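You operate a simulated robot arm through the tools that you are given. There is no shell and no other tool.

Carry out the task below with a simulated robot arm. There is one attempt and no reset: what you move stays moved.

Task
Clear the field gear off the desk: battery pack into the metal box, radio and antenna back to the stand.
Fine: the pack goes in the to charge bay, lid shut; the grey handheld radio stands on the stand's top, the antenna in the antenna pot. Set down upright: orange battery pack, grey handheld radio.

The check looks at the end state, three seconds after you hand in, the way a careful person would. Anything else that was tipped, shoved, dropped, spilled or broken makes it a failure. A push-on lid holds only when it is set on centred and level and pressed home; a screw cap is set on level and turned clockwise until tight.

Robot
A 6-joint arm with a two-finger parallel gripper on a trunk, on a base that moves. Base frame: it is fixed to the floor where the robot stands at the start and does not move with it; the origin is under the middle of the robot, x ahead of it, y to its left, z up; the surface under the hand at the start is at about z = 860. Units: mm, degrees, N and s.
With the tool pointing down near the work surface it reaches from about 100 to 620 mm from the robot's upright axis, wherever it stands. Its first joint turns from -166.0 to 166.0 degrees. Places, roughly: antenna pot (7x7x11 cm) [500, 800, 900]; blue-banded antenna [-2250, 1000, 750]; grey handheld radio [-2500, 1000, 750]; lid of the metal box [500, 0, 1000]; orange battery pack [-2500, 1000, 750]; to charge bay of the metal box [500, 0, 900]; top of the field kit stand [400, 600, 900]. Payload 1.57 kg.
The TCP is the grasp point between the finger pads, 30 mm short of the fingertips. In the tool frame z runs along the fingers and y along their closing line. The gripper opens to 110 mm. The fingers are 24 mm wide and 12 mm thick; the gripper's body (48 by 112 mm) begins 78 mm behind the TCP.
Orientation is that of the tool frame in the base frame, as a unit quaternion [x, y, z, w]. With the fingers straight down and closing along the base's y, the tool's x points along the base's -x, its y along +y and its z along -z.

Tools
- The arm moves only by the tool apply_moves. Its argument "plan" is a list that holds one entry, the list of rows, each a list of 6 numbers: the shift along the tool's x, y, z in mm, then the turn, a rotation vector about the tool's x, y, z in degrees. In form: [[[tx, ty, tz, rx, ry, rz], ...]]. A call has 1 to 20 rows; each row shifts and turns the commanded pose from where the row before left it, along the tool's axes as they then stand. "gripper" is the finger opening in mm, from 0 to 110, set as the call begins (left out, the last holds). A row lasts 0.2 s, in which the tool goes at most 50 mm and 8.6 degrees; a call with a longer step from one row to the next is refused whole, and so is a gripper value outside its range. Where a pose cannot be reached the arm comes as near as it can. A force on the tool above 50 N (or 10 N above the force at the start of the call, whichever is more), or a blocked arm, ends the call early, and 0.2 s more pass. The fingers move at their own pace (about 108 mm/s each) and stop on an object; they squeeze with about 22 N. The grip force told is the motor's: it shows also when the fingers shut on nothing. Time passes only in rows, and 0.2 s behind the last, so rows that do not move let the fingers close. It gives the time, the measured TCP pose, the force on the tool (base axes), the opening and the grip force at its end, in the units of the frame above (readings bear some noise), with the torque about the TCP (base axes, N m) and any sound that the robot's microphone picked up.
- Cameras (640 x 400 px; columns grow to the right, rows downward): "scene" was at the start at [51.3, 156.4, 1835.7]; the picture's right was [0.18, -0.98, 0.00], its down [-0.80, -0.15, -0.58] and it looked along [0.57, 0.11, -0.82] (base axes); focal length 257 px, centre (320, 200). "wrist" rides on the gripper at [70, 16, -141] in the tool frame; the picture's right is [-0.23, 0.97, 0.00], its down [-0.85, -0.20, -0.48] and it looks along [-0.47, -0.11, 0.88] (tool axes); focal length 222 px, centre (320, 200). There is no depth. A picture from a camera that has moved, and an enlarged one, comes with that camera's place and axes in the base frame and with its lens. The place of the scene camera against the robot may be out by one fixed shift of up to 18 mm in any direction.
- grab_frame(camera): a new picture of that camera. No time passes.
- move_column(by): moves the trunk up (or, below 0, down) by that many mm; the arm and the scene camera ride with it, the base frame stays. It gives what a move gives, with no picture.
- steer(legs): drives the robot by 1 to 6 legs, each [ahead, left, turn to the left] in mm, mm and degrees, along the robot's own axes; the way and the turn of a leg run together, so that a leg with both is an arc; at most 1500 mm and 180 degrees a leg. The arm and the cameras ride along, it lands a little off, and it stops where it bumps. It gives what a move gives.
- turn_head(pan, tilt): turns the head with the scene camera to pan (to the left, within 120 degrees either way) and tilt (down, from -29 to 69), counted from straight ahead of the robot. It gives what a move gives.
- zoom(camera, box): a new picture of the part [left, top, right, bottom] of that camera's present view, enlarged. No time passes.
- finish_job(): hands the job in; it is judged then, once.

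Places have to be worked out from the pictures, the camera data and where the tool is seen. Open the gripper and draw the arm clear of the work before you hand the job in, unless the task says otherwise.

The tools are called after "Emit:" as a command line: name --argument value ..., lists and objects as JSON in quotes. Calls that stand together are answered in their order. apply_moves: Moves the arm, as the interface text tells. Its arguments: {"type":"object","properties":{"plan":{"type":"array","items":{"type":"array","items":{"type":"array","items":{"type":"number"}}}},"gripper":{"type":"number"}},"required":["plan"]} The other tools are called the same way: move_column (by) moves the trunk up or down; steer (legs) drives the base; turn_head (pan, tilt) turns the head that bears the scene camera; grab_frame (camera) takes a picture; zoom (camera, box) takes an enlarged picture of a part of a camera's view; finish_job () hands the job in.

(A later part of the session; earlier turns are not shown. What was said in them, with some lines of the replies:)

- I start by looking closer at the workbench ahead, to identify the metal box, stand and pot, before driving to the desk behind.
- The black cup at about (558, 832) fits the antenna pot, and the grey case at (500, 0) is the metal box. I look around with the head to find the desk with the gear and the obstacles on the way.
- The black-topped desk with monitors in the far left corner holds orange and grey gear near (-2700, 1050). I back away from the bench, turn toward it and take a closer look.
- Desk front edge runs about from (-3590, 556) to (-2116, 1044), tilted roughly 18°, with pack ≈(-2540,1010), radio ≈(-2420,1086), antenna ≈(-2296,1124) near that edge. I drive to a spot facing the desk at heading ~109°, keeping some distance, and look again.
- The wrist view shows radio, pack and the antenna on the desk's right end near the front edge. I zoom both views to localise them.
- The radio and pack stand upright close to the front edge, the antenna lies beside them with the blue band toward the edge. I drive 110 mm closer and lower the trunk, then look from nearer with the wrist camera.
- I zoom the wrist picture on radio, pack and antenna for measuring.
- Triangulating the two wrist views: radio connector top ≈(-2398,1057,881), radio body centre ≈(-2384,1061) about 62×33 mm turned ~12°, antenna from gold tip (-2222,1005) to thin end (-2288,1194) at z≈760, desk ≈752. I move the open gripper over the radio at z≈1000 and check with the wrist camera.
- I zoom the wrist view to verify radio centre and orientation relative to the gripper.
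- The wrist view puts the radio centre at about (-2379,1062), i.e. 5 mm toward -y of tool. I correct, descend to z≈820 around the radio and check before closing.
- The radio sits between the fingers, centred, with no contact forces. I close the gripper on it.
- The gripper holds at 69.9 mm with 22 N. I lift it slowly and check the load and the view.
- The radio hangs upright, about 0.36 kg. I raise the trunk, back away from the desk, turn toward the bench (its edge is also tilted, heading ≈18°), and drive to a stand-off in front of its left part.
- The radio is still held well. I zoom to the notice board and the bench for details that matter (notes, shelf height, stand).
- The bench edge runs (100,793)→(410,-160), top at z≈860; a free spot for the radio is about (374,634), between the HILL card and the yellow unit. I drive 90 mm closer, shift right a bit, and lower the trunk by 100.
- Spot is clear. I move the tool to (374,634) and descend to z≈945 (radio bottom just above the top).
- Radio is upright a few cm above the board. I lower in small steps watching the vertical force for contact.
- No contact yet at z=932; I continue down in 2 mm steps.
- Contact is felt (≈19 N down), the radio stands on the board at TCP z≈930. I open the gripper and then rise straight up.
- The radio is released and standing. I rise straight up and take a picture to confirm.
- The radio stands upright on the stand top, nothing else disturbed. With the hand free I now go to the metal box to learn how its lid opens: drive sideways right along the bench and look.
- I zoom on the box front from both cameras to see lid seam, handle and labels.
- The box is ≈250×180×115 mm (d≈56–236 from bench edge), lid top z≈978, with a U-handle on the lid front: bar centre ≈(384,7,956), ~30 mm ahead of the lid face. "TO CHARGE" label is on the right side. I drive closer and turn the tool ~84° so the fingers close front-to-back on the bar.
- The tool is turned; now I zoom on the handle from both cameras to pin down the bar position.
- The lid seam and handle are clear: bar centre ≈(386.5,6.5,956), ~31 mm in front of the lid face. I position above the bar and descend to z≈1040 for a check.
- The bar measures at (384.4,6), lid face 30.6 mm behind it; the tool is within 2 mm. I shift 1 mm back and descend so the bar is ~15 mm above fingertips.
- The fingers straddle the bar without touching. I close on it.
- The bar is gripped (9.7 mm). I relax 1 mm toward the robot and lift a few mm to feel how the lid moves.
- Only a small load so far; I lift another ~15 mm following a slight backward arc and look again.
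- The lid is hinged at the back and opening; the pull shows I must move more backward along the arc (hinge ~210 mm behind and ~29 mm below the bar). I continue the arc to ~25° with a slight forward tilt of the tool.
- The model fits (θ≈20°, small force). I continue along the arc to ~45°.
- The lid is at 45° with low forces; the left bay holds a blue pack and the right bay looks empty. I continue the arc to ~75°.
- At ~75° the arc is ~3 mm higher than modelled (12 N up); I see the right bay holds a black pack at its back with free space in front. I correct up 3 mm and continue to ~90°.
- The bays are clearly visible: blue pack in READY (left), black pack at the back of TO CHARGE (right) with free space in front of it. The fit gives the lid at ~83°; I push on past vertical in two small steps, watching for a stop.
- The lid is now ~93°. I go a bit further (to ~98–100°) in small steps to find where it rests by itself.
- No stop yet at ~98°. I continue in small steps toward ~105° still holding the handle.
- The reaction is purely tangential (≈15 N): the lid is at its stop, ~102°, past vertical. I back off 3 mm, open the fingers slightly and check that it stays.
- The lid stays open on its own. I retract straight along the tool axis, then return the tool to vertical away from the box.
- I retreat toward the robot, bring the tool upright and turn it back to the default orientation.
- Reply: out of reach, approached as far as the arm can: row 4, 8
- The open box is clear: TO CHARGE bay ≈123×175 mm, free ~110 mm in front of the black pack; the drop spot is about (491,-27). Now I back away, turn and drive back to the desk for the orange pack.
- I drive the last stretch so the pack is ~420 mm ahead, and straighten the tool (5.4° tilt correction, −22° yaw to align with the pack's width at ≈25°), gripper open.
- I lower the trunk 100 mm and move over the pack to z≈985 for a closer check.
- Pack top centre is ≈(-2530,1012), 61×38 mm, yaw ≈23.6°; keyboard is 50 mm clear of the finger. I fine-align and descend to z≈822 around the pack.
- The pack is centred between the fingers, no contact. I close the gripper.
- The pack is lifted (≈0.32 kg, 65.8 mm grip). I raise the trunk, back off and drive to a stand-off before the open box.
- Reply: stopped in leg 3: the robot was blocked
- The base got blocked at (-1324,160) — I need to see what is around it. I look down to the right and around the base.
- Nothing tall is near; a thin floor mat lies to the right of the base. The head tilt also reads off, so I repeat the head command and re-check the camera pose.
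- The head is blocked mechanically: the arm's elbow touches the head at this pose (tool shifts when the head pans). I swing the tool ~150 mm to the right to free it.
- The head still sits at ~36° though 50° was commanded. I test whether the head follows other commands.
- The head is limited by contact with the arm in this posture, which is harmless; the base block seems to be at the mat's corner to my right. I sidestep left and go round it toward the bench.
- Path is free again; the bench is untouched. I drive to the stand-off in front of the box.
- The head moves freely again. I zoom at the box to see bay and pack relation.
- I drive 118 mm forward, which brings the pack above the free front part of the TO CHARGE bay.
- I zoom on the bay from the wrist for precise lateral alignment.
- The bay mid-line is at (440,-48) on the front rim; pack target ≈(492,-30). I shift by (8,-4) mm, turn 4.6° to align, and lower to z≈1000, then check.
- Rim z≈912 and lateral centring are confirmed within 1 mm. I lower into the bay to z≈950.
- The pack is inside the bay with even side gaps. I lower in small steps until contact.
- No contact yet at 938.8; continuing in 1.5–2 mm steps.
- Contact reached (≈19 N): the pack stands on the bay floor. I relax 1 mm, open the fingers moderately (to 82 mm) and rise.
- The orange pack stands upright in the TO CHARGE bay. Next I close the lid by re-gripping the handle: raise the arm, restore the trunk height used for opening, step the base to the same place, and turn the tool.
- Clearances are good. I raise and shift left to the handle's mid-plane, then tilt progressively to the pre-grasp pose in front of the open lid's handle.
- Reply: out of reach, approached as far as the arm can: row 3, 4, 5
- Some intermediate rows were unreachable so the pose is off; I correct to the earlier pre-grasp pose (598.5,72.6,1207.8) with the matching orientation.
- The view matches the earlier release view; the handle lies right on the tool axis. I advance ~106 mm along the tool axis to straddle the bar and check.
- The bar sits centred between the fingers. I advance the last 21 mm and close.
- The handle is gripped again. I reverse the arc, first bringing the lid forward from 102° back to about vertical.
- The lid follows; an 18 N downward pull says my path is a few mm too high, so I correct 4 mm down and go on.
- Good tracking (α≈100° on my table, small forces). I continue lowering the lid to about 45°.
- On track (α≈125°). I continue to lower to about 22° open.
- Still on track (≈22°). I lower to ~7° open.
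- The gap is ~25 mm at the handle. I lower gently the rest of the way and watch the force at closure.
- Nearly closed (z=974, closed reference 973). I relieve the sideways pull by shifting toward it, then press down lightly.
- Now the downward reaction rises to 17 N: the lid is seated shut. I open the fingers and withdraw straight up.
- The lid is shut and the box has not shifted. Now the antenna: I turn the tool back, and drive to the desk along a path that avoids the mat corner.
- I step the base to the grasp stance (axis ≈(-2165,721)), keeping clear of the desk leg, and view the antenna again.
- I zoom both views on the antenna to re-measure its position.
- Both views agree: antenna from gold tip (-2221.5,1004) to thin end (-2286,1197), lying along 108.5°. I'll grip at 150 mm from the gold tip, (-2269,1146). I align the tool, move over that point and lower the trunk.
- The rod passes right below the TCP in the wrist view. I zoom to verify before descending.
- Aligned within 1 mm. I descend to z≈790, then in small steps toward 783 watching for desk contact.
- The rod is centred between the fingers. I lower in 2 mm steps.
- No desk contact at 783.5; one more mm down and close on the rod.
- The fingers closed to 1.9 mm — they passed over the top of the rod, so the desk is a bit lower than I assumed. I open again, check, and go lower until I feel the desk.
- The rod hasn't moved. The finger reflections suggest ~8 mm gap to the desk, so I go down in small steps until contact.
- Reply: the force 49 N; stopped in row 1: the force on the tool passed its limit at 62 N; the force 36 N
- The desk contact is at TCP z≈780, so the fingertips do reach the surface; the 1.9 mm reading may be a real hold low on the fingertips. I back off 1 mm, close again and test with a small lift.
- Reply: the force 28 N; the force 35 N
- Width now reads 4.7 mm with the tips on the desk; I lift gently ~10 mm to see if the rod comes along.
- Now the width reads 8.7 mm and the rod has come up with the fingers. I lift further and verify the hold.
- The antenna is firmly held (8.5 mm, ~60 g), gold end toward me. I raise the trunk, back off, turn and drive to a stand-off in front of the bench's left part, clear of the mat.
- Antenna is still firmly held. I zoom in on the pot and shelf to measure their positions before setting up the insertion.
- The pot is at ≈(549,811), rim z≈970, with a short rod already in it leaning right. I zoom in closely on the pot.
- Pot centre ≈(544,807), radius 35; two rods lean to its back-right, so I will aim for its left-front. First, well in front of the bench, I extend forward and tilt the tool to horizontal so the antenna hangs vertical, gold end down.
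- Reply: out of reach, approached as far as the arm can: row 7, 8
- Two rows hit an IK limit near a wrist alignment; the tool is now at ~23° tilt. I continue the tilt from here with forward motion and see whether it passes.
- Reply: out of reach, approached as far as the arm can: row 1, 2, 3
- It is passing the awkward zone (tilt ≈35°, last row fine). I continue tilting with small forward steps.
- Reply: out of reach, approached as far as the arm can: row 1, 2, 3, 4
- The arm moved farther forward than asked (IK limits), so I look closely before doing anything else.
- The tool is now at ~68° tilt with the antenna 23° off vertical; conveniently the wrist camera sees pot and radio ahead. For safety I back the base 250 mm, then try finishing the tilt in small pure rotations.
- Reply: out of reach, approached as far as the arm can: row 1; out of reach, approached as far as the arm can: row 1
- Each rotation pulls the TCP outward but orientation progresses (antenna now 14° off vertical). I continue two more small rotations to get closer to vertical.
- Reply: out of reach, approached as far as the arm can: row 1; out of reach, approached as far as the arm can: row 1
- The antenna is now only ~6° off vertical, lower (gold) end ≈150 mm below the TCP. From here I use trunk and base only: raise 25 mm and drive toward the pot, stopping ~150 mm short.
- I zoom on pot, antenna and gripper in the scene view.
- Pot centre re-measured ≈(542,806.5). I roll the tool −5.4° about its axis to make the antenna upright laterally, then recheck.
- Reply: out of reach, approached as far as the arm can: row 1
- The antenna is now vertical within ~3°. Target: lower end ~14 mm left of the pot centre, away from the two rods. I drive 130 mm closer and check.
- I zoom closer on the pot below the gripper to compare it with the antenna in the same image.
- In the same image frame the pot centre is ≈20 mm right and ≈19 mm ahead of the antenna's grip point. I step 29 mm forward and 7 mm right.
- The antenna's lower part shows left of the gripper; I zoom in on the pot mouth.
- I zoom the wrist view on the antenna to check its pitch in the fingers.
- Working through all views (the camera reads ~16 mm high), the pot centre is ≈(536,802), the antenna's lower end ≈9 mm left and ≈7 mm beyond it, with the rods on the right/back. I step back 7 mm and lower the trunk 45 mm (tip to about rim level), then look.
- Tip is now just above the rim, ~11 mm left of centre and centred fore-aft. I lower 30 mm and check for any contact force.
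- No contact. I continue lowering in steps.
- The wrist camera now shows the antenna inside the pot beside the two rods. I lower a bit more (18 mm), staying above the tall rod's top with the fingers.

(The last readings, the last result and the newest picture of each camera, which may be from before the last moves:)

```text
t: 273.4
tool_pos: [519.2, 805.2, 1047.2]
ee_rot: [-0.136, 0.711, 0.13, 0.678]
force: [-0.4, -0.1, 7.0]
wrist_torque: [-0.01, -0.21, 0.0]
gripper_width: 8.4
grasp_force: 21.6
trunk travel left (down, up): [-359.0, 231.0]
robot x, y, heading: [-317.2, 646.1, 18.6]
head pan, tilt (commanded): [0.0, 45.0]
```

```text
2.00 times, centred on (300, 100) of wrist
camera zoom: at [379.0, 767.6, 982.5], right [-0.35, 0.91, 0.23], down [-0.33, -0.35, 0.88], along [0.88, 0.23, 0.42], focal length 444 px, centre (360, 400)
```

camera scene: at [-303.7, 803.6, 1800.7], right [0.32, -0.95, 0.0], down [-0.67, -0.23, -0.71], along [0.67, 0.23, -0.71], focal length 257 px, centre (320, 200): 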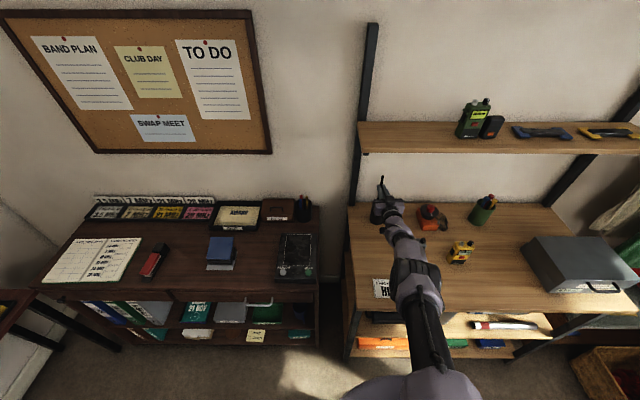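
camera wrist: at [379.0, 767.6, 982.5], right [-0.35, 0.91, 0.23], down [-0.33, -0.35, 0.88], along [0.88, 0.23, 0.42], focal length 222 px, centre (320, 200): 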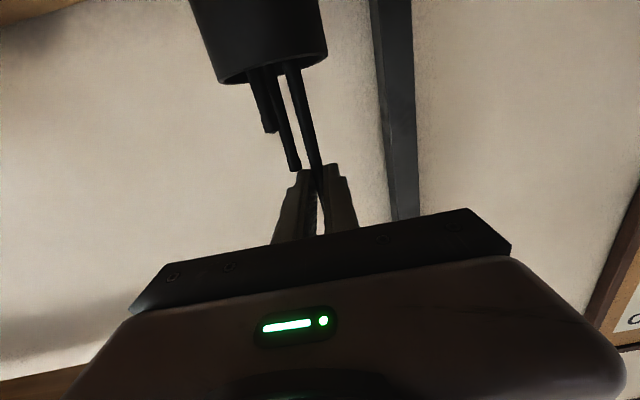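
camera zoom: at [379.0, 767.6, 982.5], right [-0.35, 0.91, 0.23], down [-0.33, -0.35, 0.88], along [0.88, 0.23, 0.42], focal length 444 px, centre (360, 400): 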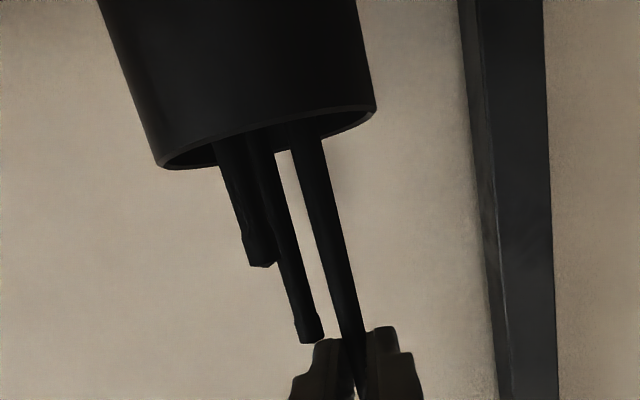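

A 7 N contact appears, and the torque points to the fingertip touching the tall rod's top. I raise 10 mm, step back 10 mm so the fingertips clear that rod, and check.

Emit:
move_column --by 10

Emit:
steer --legs '[[-10, 3, 0]]'

Emit:
zoom --camera "wrist" --box '[200, 0, 400, 200]'

```text
t: 274.0
tool_pos: [519.0, 806.1, 1053.8]
ee_rot: [-0.135, 0.712, 0.129, 0.677]
force: [0.5, -0.8, 0.2]
wrist_torque: [-0.03, -0.02, 0.0]
gripper_width: 8.5
grasp_force: 21.6
trunk travel left (down, up): [-369.0, 221.0]
robot x, y, heading: [-319.8, 648.8, 18.6]
head pan, tilt (commanded): [0.0, 45.0]
```

```text
t: 274.7
tool_pos: [508.4, 805.1, 1055.1]
ee_rot: [-0.136, 0.711, 0.13, 0.677]
force: [0.3, 1.0, -1.0]
wrist_torque: [-0.02, 0.01, 0.0]
gripper_width: 8.7
grasp_force: 21.8
trunk travel left (down, up): [-369.0, 221.0]
robot x, y, heading: [-328.6, 651.0, 18.6]
head pan, tilt (commanded): [0.0, 45.0]
```

```text
2.00 times, centred on (300, 100) of wrist
camera zoom: at [368.3, 767.2, 991.7], right [-0.35, 0.91, 0.23], down [-0.33, -0.35, 0.88], along [0.88, 0.23, 0.42], focal length 444 px, centre (360, 400)
```

zoom: 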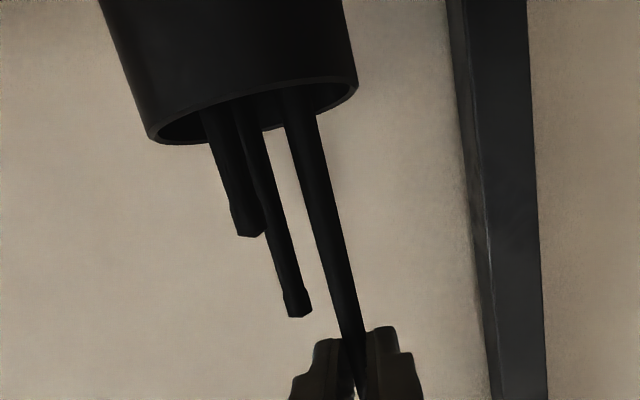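

Now the rod's tip is clear of the fingertips. I lower again in 6 mm steps to see where contact comes.

Emit:
move_column --by -8

Emit:
move_column --by -6

Emit:
zoom --camera "wrist" --box '[200, 0, 400, 200]'

```text
t: 275.3
tool_pos: [509.4, 805.1, 1046.4]
ee_rot: [-0.136, 0.712, 0.13, 0.677]
force: [0.2, 0.6, -0.6]
wrist_torque: [0.03, 0.0, 0.02]
gripper_width: 8.4
grasp_force: 22.5
trunk travel left (down, up): [-361.0, 229.0]
robot x, y, heading: [-324.8, 645.7, 18.3]
head pan, tilt (commanded): [0.0, 45.0]
```

```text
t: 275.8
tool_pos: [507.5, 804.2, 1040.7]
ee_rot: [-0.135, 0.711, 0.129, 0.677]
force: [0.4, -0.5, 0.0]
wrist_torque: [-0.02, 0.03, -0.01]
gripper_width: 8.5
grasp_force: 21.5
trunk travel left (down, up): [-355.0, 235.0]
robot x, y, heading: [-327.8, 646.6, 18.7]
head pan, tilt (commanded): [0.0, 45.0]
```

```text
2.00 times, centred on (300, 100) of wrist
camera zoom: at [368.8, 767.1, 977.3], right [-0.35, 0.91, 0.23], down [-0.33, -0.35, 0.88], along [0.88, 0.23, 0.42], focal length 444 px, centre (360, 400)
```

zoom: 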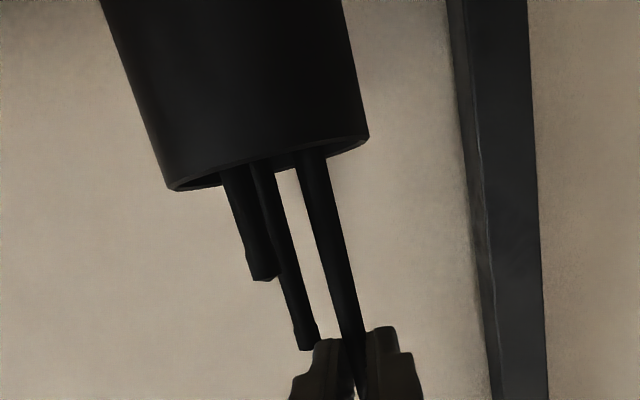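

No contact now, confirming it was the rod. I keep lowering in small steps until the antenna touches the pot floor.

Emit:
move_column --by -6

Emit:
move_column --by -5

```text
t: 276.4
tool_pos: [508.7, 804.6, 1034.0]
ee_rot: [-0.136, 0.712, 0.13, 0.677]
force: [0.2, 1.0, 0.3]
wrist_torque: [0.02, 0.02, 0.0]
gripper_width: 8.6
grasp_force: 22.2
trunk travel left (down, up): [-349.0, 241.0]
robot x, y, heading: [-327.9, 645.1, 18.8]
head pan, tilt (commanded): [0.0, 45.0]
```

```text
t: 276.9
tool_pos: [509.3, 805.2, 1030.3]
ee_rot: [-0.136, 0.712, 0.129, 0.677]
force: [-0.4, -0.8, -0.2]
wrist_torque: [0.03, 0.01, -0.02]
gripper_width: 8.3
grasp_force: 21.8
trunk travel left (down, up): [-344.0, 246.0]
robot x, y, heading: [-330.1, 650.3, 18.6]
head pan, tilt (commanded): [0.0, 45.0]
```

Still free at 1030; a few mm more.

Emit:
move_column --by -5

Emit:
zoom --camera "wrist" --box '[200, 0, 400, 200]'

```text
t: 277.5
tool_pos: [508.9, 804.2, 1025.0]
ee_rot: [-0.135, 0.711, 0.129, 0.677]
force: [-0.3, 0.1, -0.2]
wrist_torque: [0.0, 0.0, 0.0]
gripper_width: 8.6
grasp_force: 21.9
trunk travel left (down, up): [-339.0, 251.0]
robot x, y, heading: [-326.4, 644.0, 18.3]
head pan, tilt (commanded): [0.0, 45.0]
```

```text
2.00 times, centred on (300, 100) of wrist
camera zoom: at [368.8, 767.1, 961.4], right [-0.35, 0.91, 0.23], down [-0.33, -0.35, 0.88], along [0.88, 0.23, 0.42], focal length 444 px, centre (360, 400)
```

zoom: 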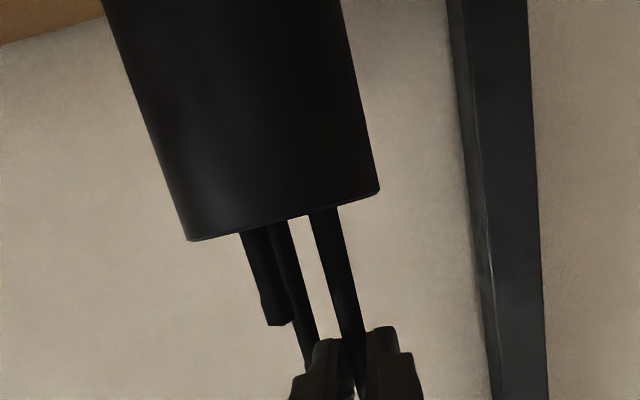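

I lower 4 mm more to minimise any drop.

Emit:
move_column --by -4

```text
t: 278.0
tool_pos: [508.8, 805.6, 1020.7]
ee_rot: [-0.134, 0.712, 0.128, 0.677]
force: [0.6, 0.3, 0.0]
wrist_torque: [-0.01, 0.03, 0.02]
gripper_width: 8.5
grasp_force: 21.8
trunk travel left (down, up): [-335.0, 255.0]
robot x, y, heading: [-327.7, 647.1, 18.3]
head pan, tilt (commanded): [0.0, 45.0]
```

No contact yet; another 3 mm.

Emit:
move_column --by -3

```text
t: 278.5
tool_pos: [509.0, 803.6, 1018.1]
ee_rot: [-0.136, 0.712, 0.13, 0.677]
force: [0.2, -0.9, 0.4]
wrist_torque: [0.02, -0.05, 0.04]
gripper_width: 8.9
grasp_force: 21.9
trunk travel left (down, up): [-332.0, 258.0]
robot x, y, heading: [-329.8, 648.9, 18.5]
head pan, tilt (commanded): [0.0, 45.0]
```

The tip is within a few mm of the pot floor. I release with a modest opening (18 mm).

Emit:
apply_moves --plan '[[[0, 0, 0, 0, 0, 0], [0, 0, 0, 0, 0, 0], [0, 0, 0, 0, 0, 0]]]' --gripper 18

Emit:
grab_frame --camera "wrist"

Emit:
grab_frame --camera "scene"

```text
t: 279.3
tool_pos: [509.0, 805.6, 1017.6]
ee_rot: [-0.135, 0.711, 0.129, 0.678]
force: [0.9, -0.3, 0.2]
wrist_torque: [0.01, -0.02, -0.01]
gripper_width: 18.4
grasp_force: 0.0
trunk travel left (down, up): [-332.0, 258.0]
robot x, y, heading: [-326.8, 646.0, 18.5]
head pan, tilt (commanded): [0.0, 45.0]
```

```text
taken
camera wrist: at [368.8, 767.2, 954.4], right [-0.35, 0.91, 0.23], down [-0.33, -0.35, 0.88], along [0.88, 0.23, 0.42], focal length 222 px, centre (320, 200)
```

wrist: 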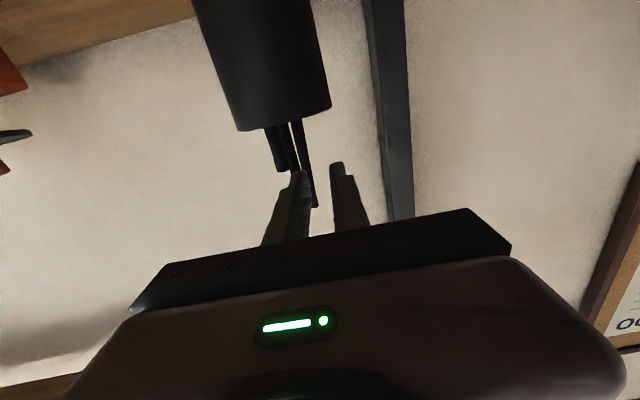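

```text
taken
camera scene: at [-313.9, 803.3, 1755.7], right [0.32, -0.95, 0.0], down [-0.67, -0.23, -0.71], along [0.67, 0.23, -0.71], focal length 257 px, centre (320, 200)
```

scene: 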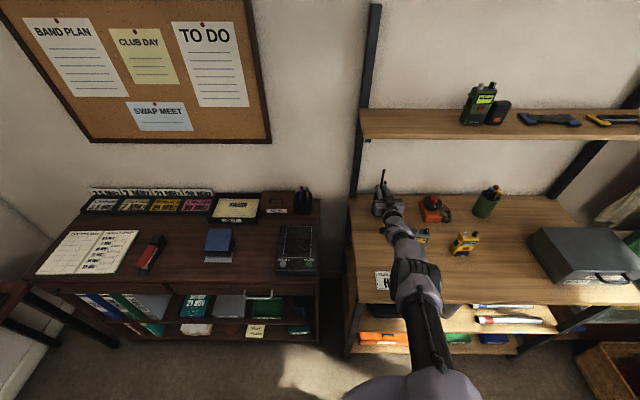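

The antenna now stands in the pot, released. I retreat straight back with the base, 40 mm first, and check.

Emit:
steer --legs '[[-40, 0, 0]]'

Emit:
grab_frame --camera "wrist"

Emit:
zoom --camera "scene" --box '[360, 160, 430, 230]'

```text
t: 280.2
tool_pos: [468.1, 791.3, 1019.7]
ee_rot: [-0.136, 0.711, 0.13, 0.678]
force: [-0.4, -0.3, -0.3]
wrist_torque: [-0.03, 0.01, -0.03]
gripper_width: 18.0
grasp_force: 0.1
trunk travel left (down, up): [-332.0, 258.0]
robot x, y, heading: [-366.3, 635.6, 18.3]
head pan, tilt (commanded): [0.0, 45.0]
```

```text
taken
camera wrist: at [329.8, 754.4, 955.4], right [-0.35, 0.91, 0.23], down [-0.33, -0.35, 0.88], along [0.88, 0.23, 0.42], focal length 222 px, centre (320, 200)
```

wrist: 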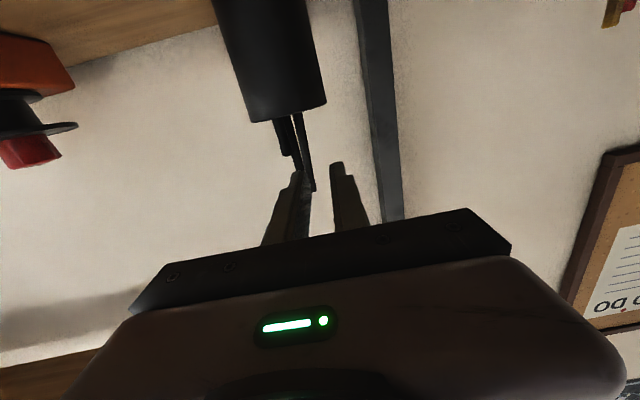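

```text
5.71 times, centred on (395, 195) of scene
camera zoom: at [-353.9, 789.9, 1755.8], right [0.32, -0.95, 0.0], down [-0.67, -0.23, -0.71], along [0.67, 0.23, -0.71], focal length 1469 px, centre (-109, 229)
```

zoom: 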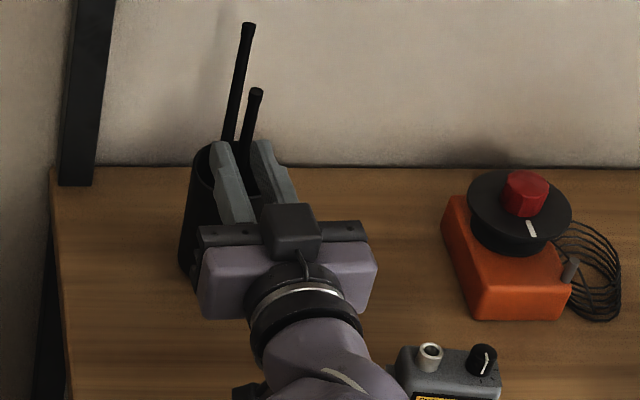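

The antenna stands in the pot leaning on its rim, nothing disturbed. I raise 80 mm and back away from the bench.

Emit:
move_column --by 80

Emit:
steer --legs '[[-400, 0, 0]]'

Emit:
grab_frame --camera "scene"

Emit:
zoom --camera "scene" --box '[330, 140, 470, 240]'

```text
t: 281.4
tool_pos: [471.7, 792.5, 1097.4]
ee_rot: [-0.136, 0.711, 0.13, 0.677]
force: [0.3, -0.3, -0.4]
wrist_torque: [0.01, 0.01, -0.01]
gripper_width: 18.0
grasp_force: 0.1
trunk travel left (down, up): [-412.0, 178.0]
robot x, y, heading: [-367.7, 634.8, 18.6]
head pan, tilt (commanded): [0.0, 45.0]
```

```text
t: 283.9
tool_pos: [88.9, 664.1, 1098.6]
ee_rot: [-0.135, 0.711, 0.129, 0.677]
force: [0.4, 0.3, -0.8]
wrist_torque: [0.03, -0.02, -0.02]
gripper_width: 18.1
grasp_force: 0.1
trunk travel left (down, up): [-412.0, 178.0]
robot x, y, heading: [-747.6, 503.7, 18.5]
head pan, tilt (commanded): [0.0, 45.0]
```

```text
taken
camera scene: at [-733.8, 662.3, 1835.7], right [0.32, -0.95, 0.0], down [-0.67, -0.22, -0.71], along [0.67, 0.22, -0.71], focal length 257 px, centre (320, 200)
```

scene: 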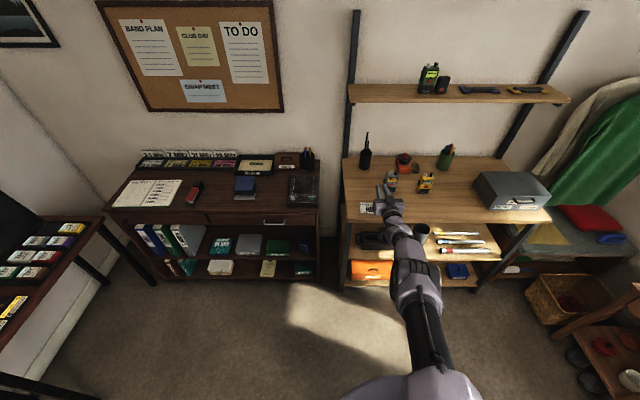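

```text
4.00 times, centred on (400, 190) of scene
camera zoom: at [-733.8, 662.3, 1835.7], right [0.32, -0.95, 0.0], down [-0.67, -0.22, -0.71], along [0.67, 0.22, -0.71], focal length 1029 px, centre (0, 240)
```

zoom: 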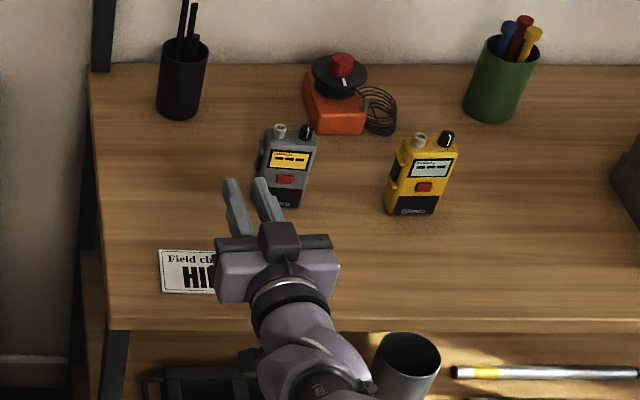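

All items stand as intended. I back off further, open the gripper fully and take final check pictures.

Emit:
steer --legs '[[-250, 0, 0]]'

Emit:
apply_moves --plan '[[[0, 0, 0, 0, 0, 0], [0, 0, 0, 0, 0, 0], [0, 0, 0, 0, 0, 0]]]' --gripper 110

Emit:
zoom --camera "scene" --box '[330, 110, 450, 200]'

Emit:
zoom --camera "scene" --box '[440, 120, 560, 210]'

Emit:
grab_frame --camera "scene"

```text
t: 285.7
tool_pos: [-146.1, 585.4, 1098.3]
ee_rot: [-0.135, 0.711, 0.129, 0.677]
force: [0.5, 0.1, 0.3]
wrist_torque: [0.01, 0.0, -0.01]
gripper_width: 18.0
grasp_force: 0.1
trunk travel left (down, up): [-412.0, 178.0]
robot x, y, heading: [-981.2, 432.4, 18.7]
head pan, tilt (commanded): [0.0, 45.0]
```

```text
t: 286.5
tool_pos: [-145.7, 586.8, 1098.8]
ee_rot: [-0.136, 0.712, 0.13, 0.677]
force: [-0.1, -1.1, 1.1]
wrist_torque: [-0.01, -0.03, 0.01]
gripper_width: 110.2
grasp_force: 0.0
trunk travel left (down, up): [-412.0, 178.0]
robot x, y, heading: [-984.4, 429.6, 18.7]
head pan, tilt (commanded): [0.0, 45.0]
```

```text
4.44 times, centred on (390, 155) of scene
camera zoom: at [-967.6, 583.9, 1835.7], right [0.32, -0.95, 0.0], down [-0.67, -0.23, -0.71], along [0.67, 0.23, -0.71], focal length 1143 px, centre (9, 400)
```

zoom: 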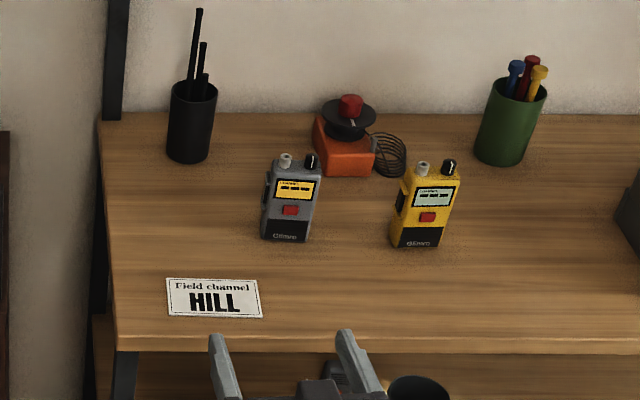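

```text
4.44 times, centred on (500, 165) of scene
camera zoom: at [-967.6, 583.9, 1835.7], right [0.32, -0.95, 0.0], down [-0.67, -0.23, -0.71], along [0.67, 0.23, -0.71], focal length 1143 px, centre (-480, 356)
```

zoom: 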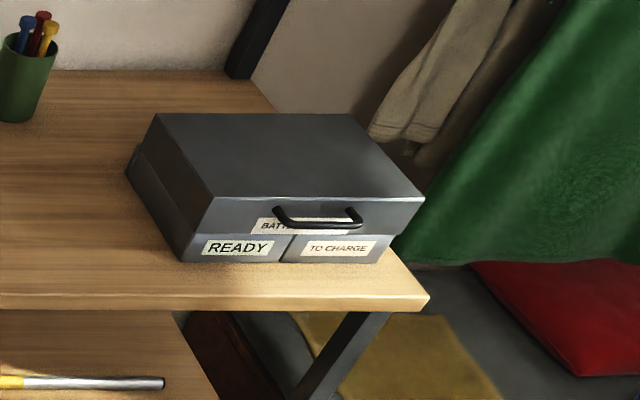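

```text
taken
camera scene: at [-967.6, 583.9, 1835.7], right [0.32, -0.95, 0.0], down [-0.67, -0.23, -0.71], along [0.67, 0.23, -0.71], focal length 257 px, centre (320, 200)
```

scene: 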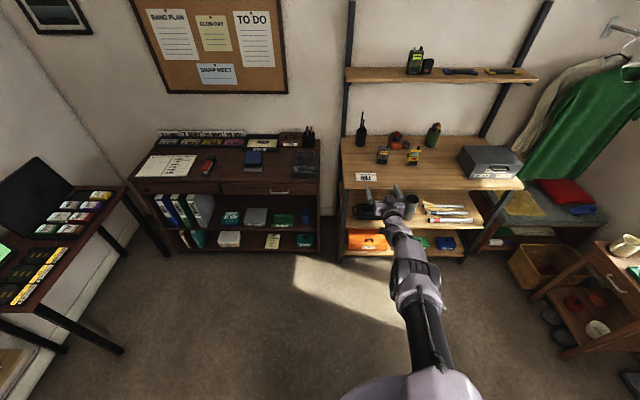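

Everything looks in place. I zoom more on the box seam and on the pot for a final verification.

Emit:
zoom --camera "scene" --box '[455, 140, 530, 195]'

Emit:
zoom --camera "scene" --box '[345, 105, 425, 165]'

```text
7.27 times, centred on (492, 168) of scene
camera zoom: at [-967.6, 583.9, 1835.7], right [0.32, -0.95, 0.0], down [-0.67, -0.23, -0.71], along [0.67, 0.23, -0.71], focal length 1870 px, centre (-934, 436)
```

zoom: 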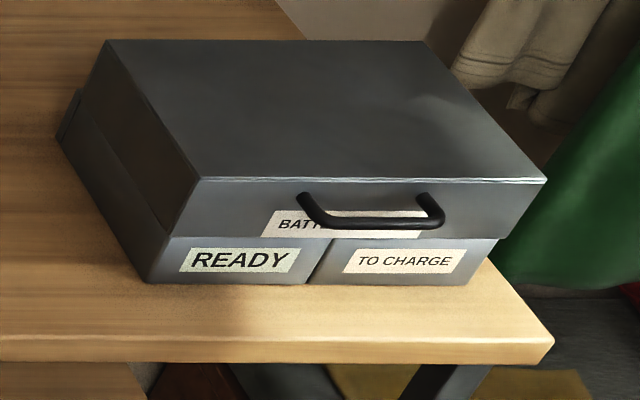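

```text
6.67 times, centred on (385, 135) of scene
camera zoom: at [-967.6, 583.9, 1835.7], right [0.32, -0.95, 0.0], down [-0.67, -0.23, -0.71], along [0.67, 0.23, -0.71], focal length 1714 px, centre (-113, 633)
```

zoom: 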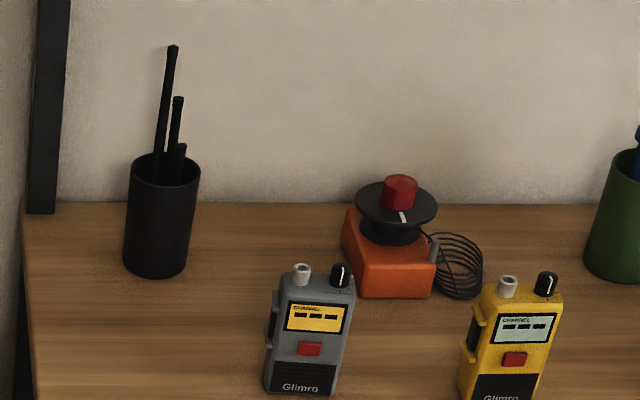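

Box shut flush, pack inside the TO CHARGE bay, grey radio upright on the stand top, antenna in the pot, arm clear with gripper open. I hand the job in.

Emit:
finish_job

```text
The job is handed in.
```

I put all three items away and handed the job in; the checker's result hasn't come back.

- **Battery pack:** the orange pack is upright in the to charge bay of the metal box, in front of the black pack already there. The lid is shut and looks flush in the last picture.
- **Radio:** the grey handheld radio stands upright on top of the field kit stand, between the HILL card and the yellow radio.
- **Antenna:** the blue-banded antenna is in the antenna pot, gold end down. It leans on the rim beside the two rods that were already in the pot.

Three things went less than smoothly along the way:

- **Blocked drive:** the base was blocked once mid-room, near the floor mat. I went around and saw nothing moved.
- **Desk press:** the fingertips pressed the desk with about 62 N while picking up the antenna. I saw no damage.
- **Touched rod:** a fingertip briefly touched the taller rod in the pot, at about 7 N, before I backed off. The rod and the pot were still in place in the last picture.

The gripper is open and the arm is clear of the bench.
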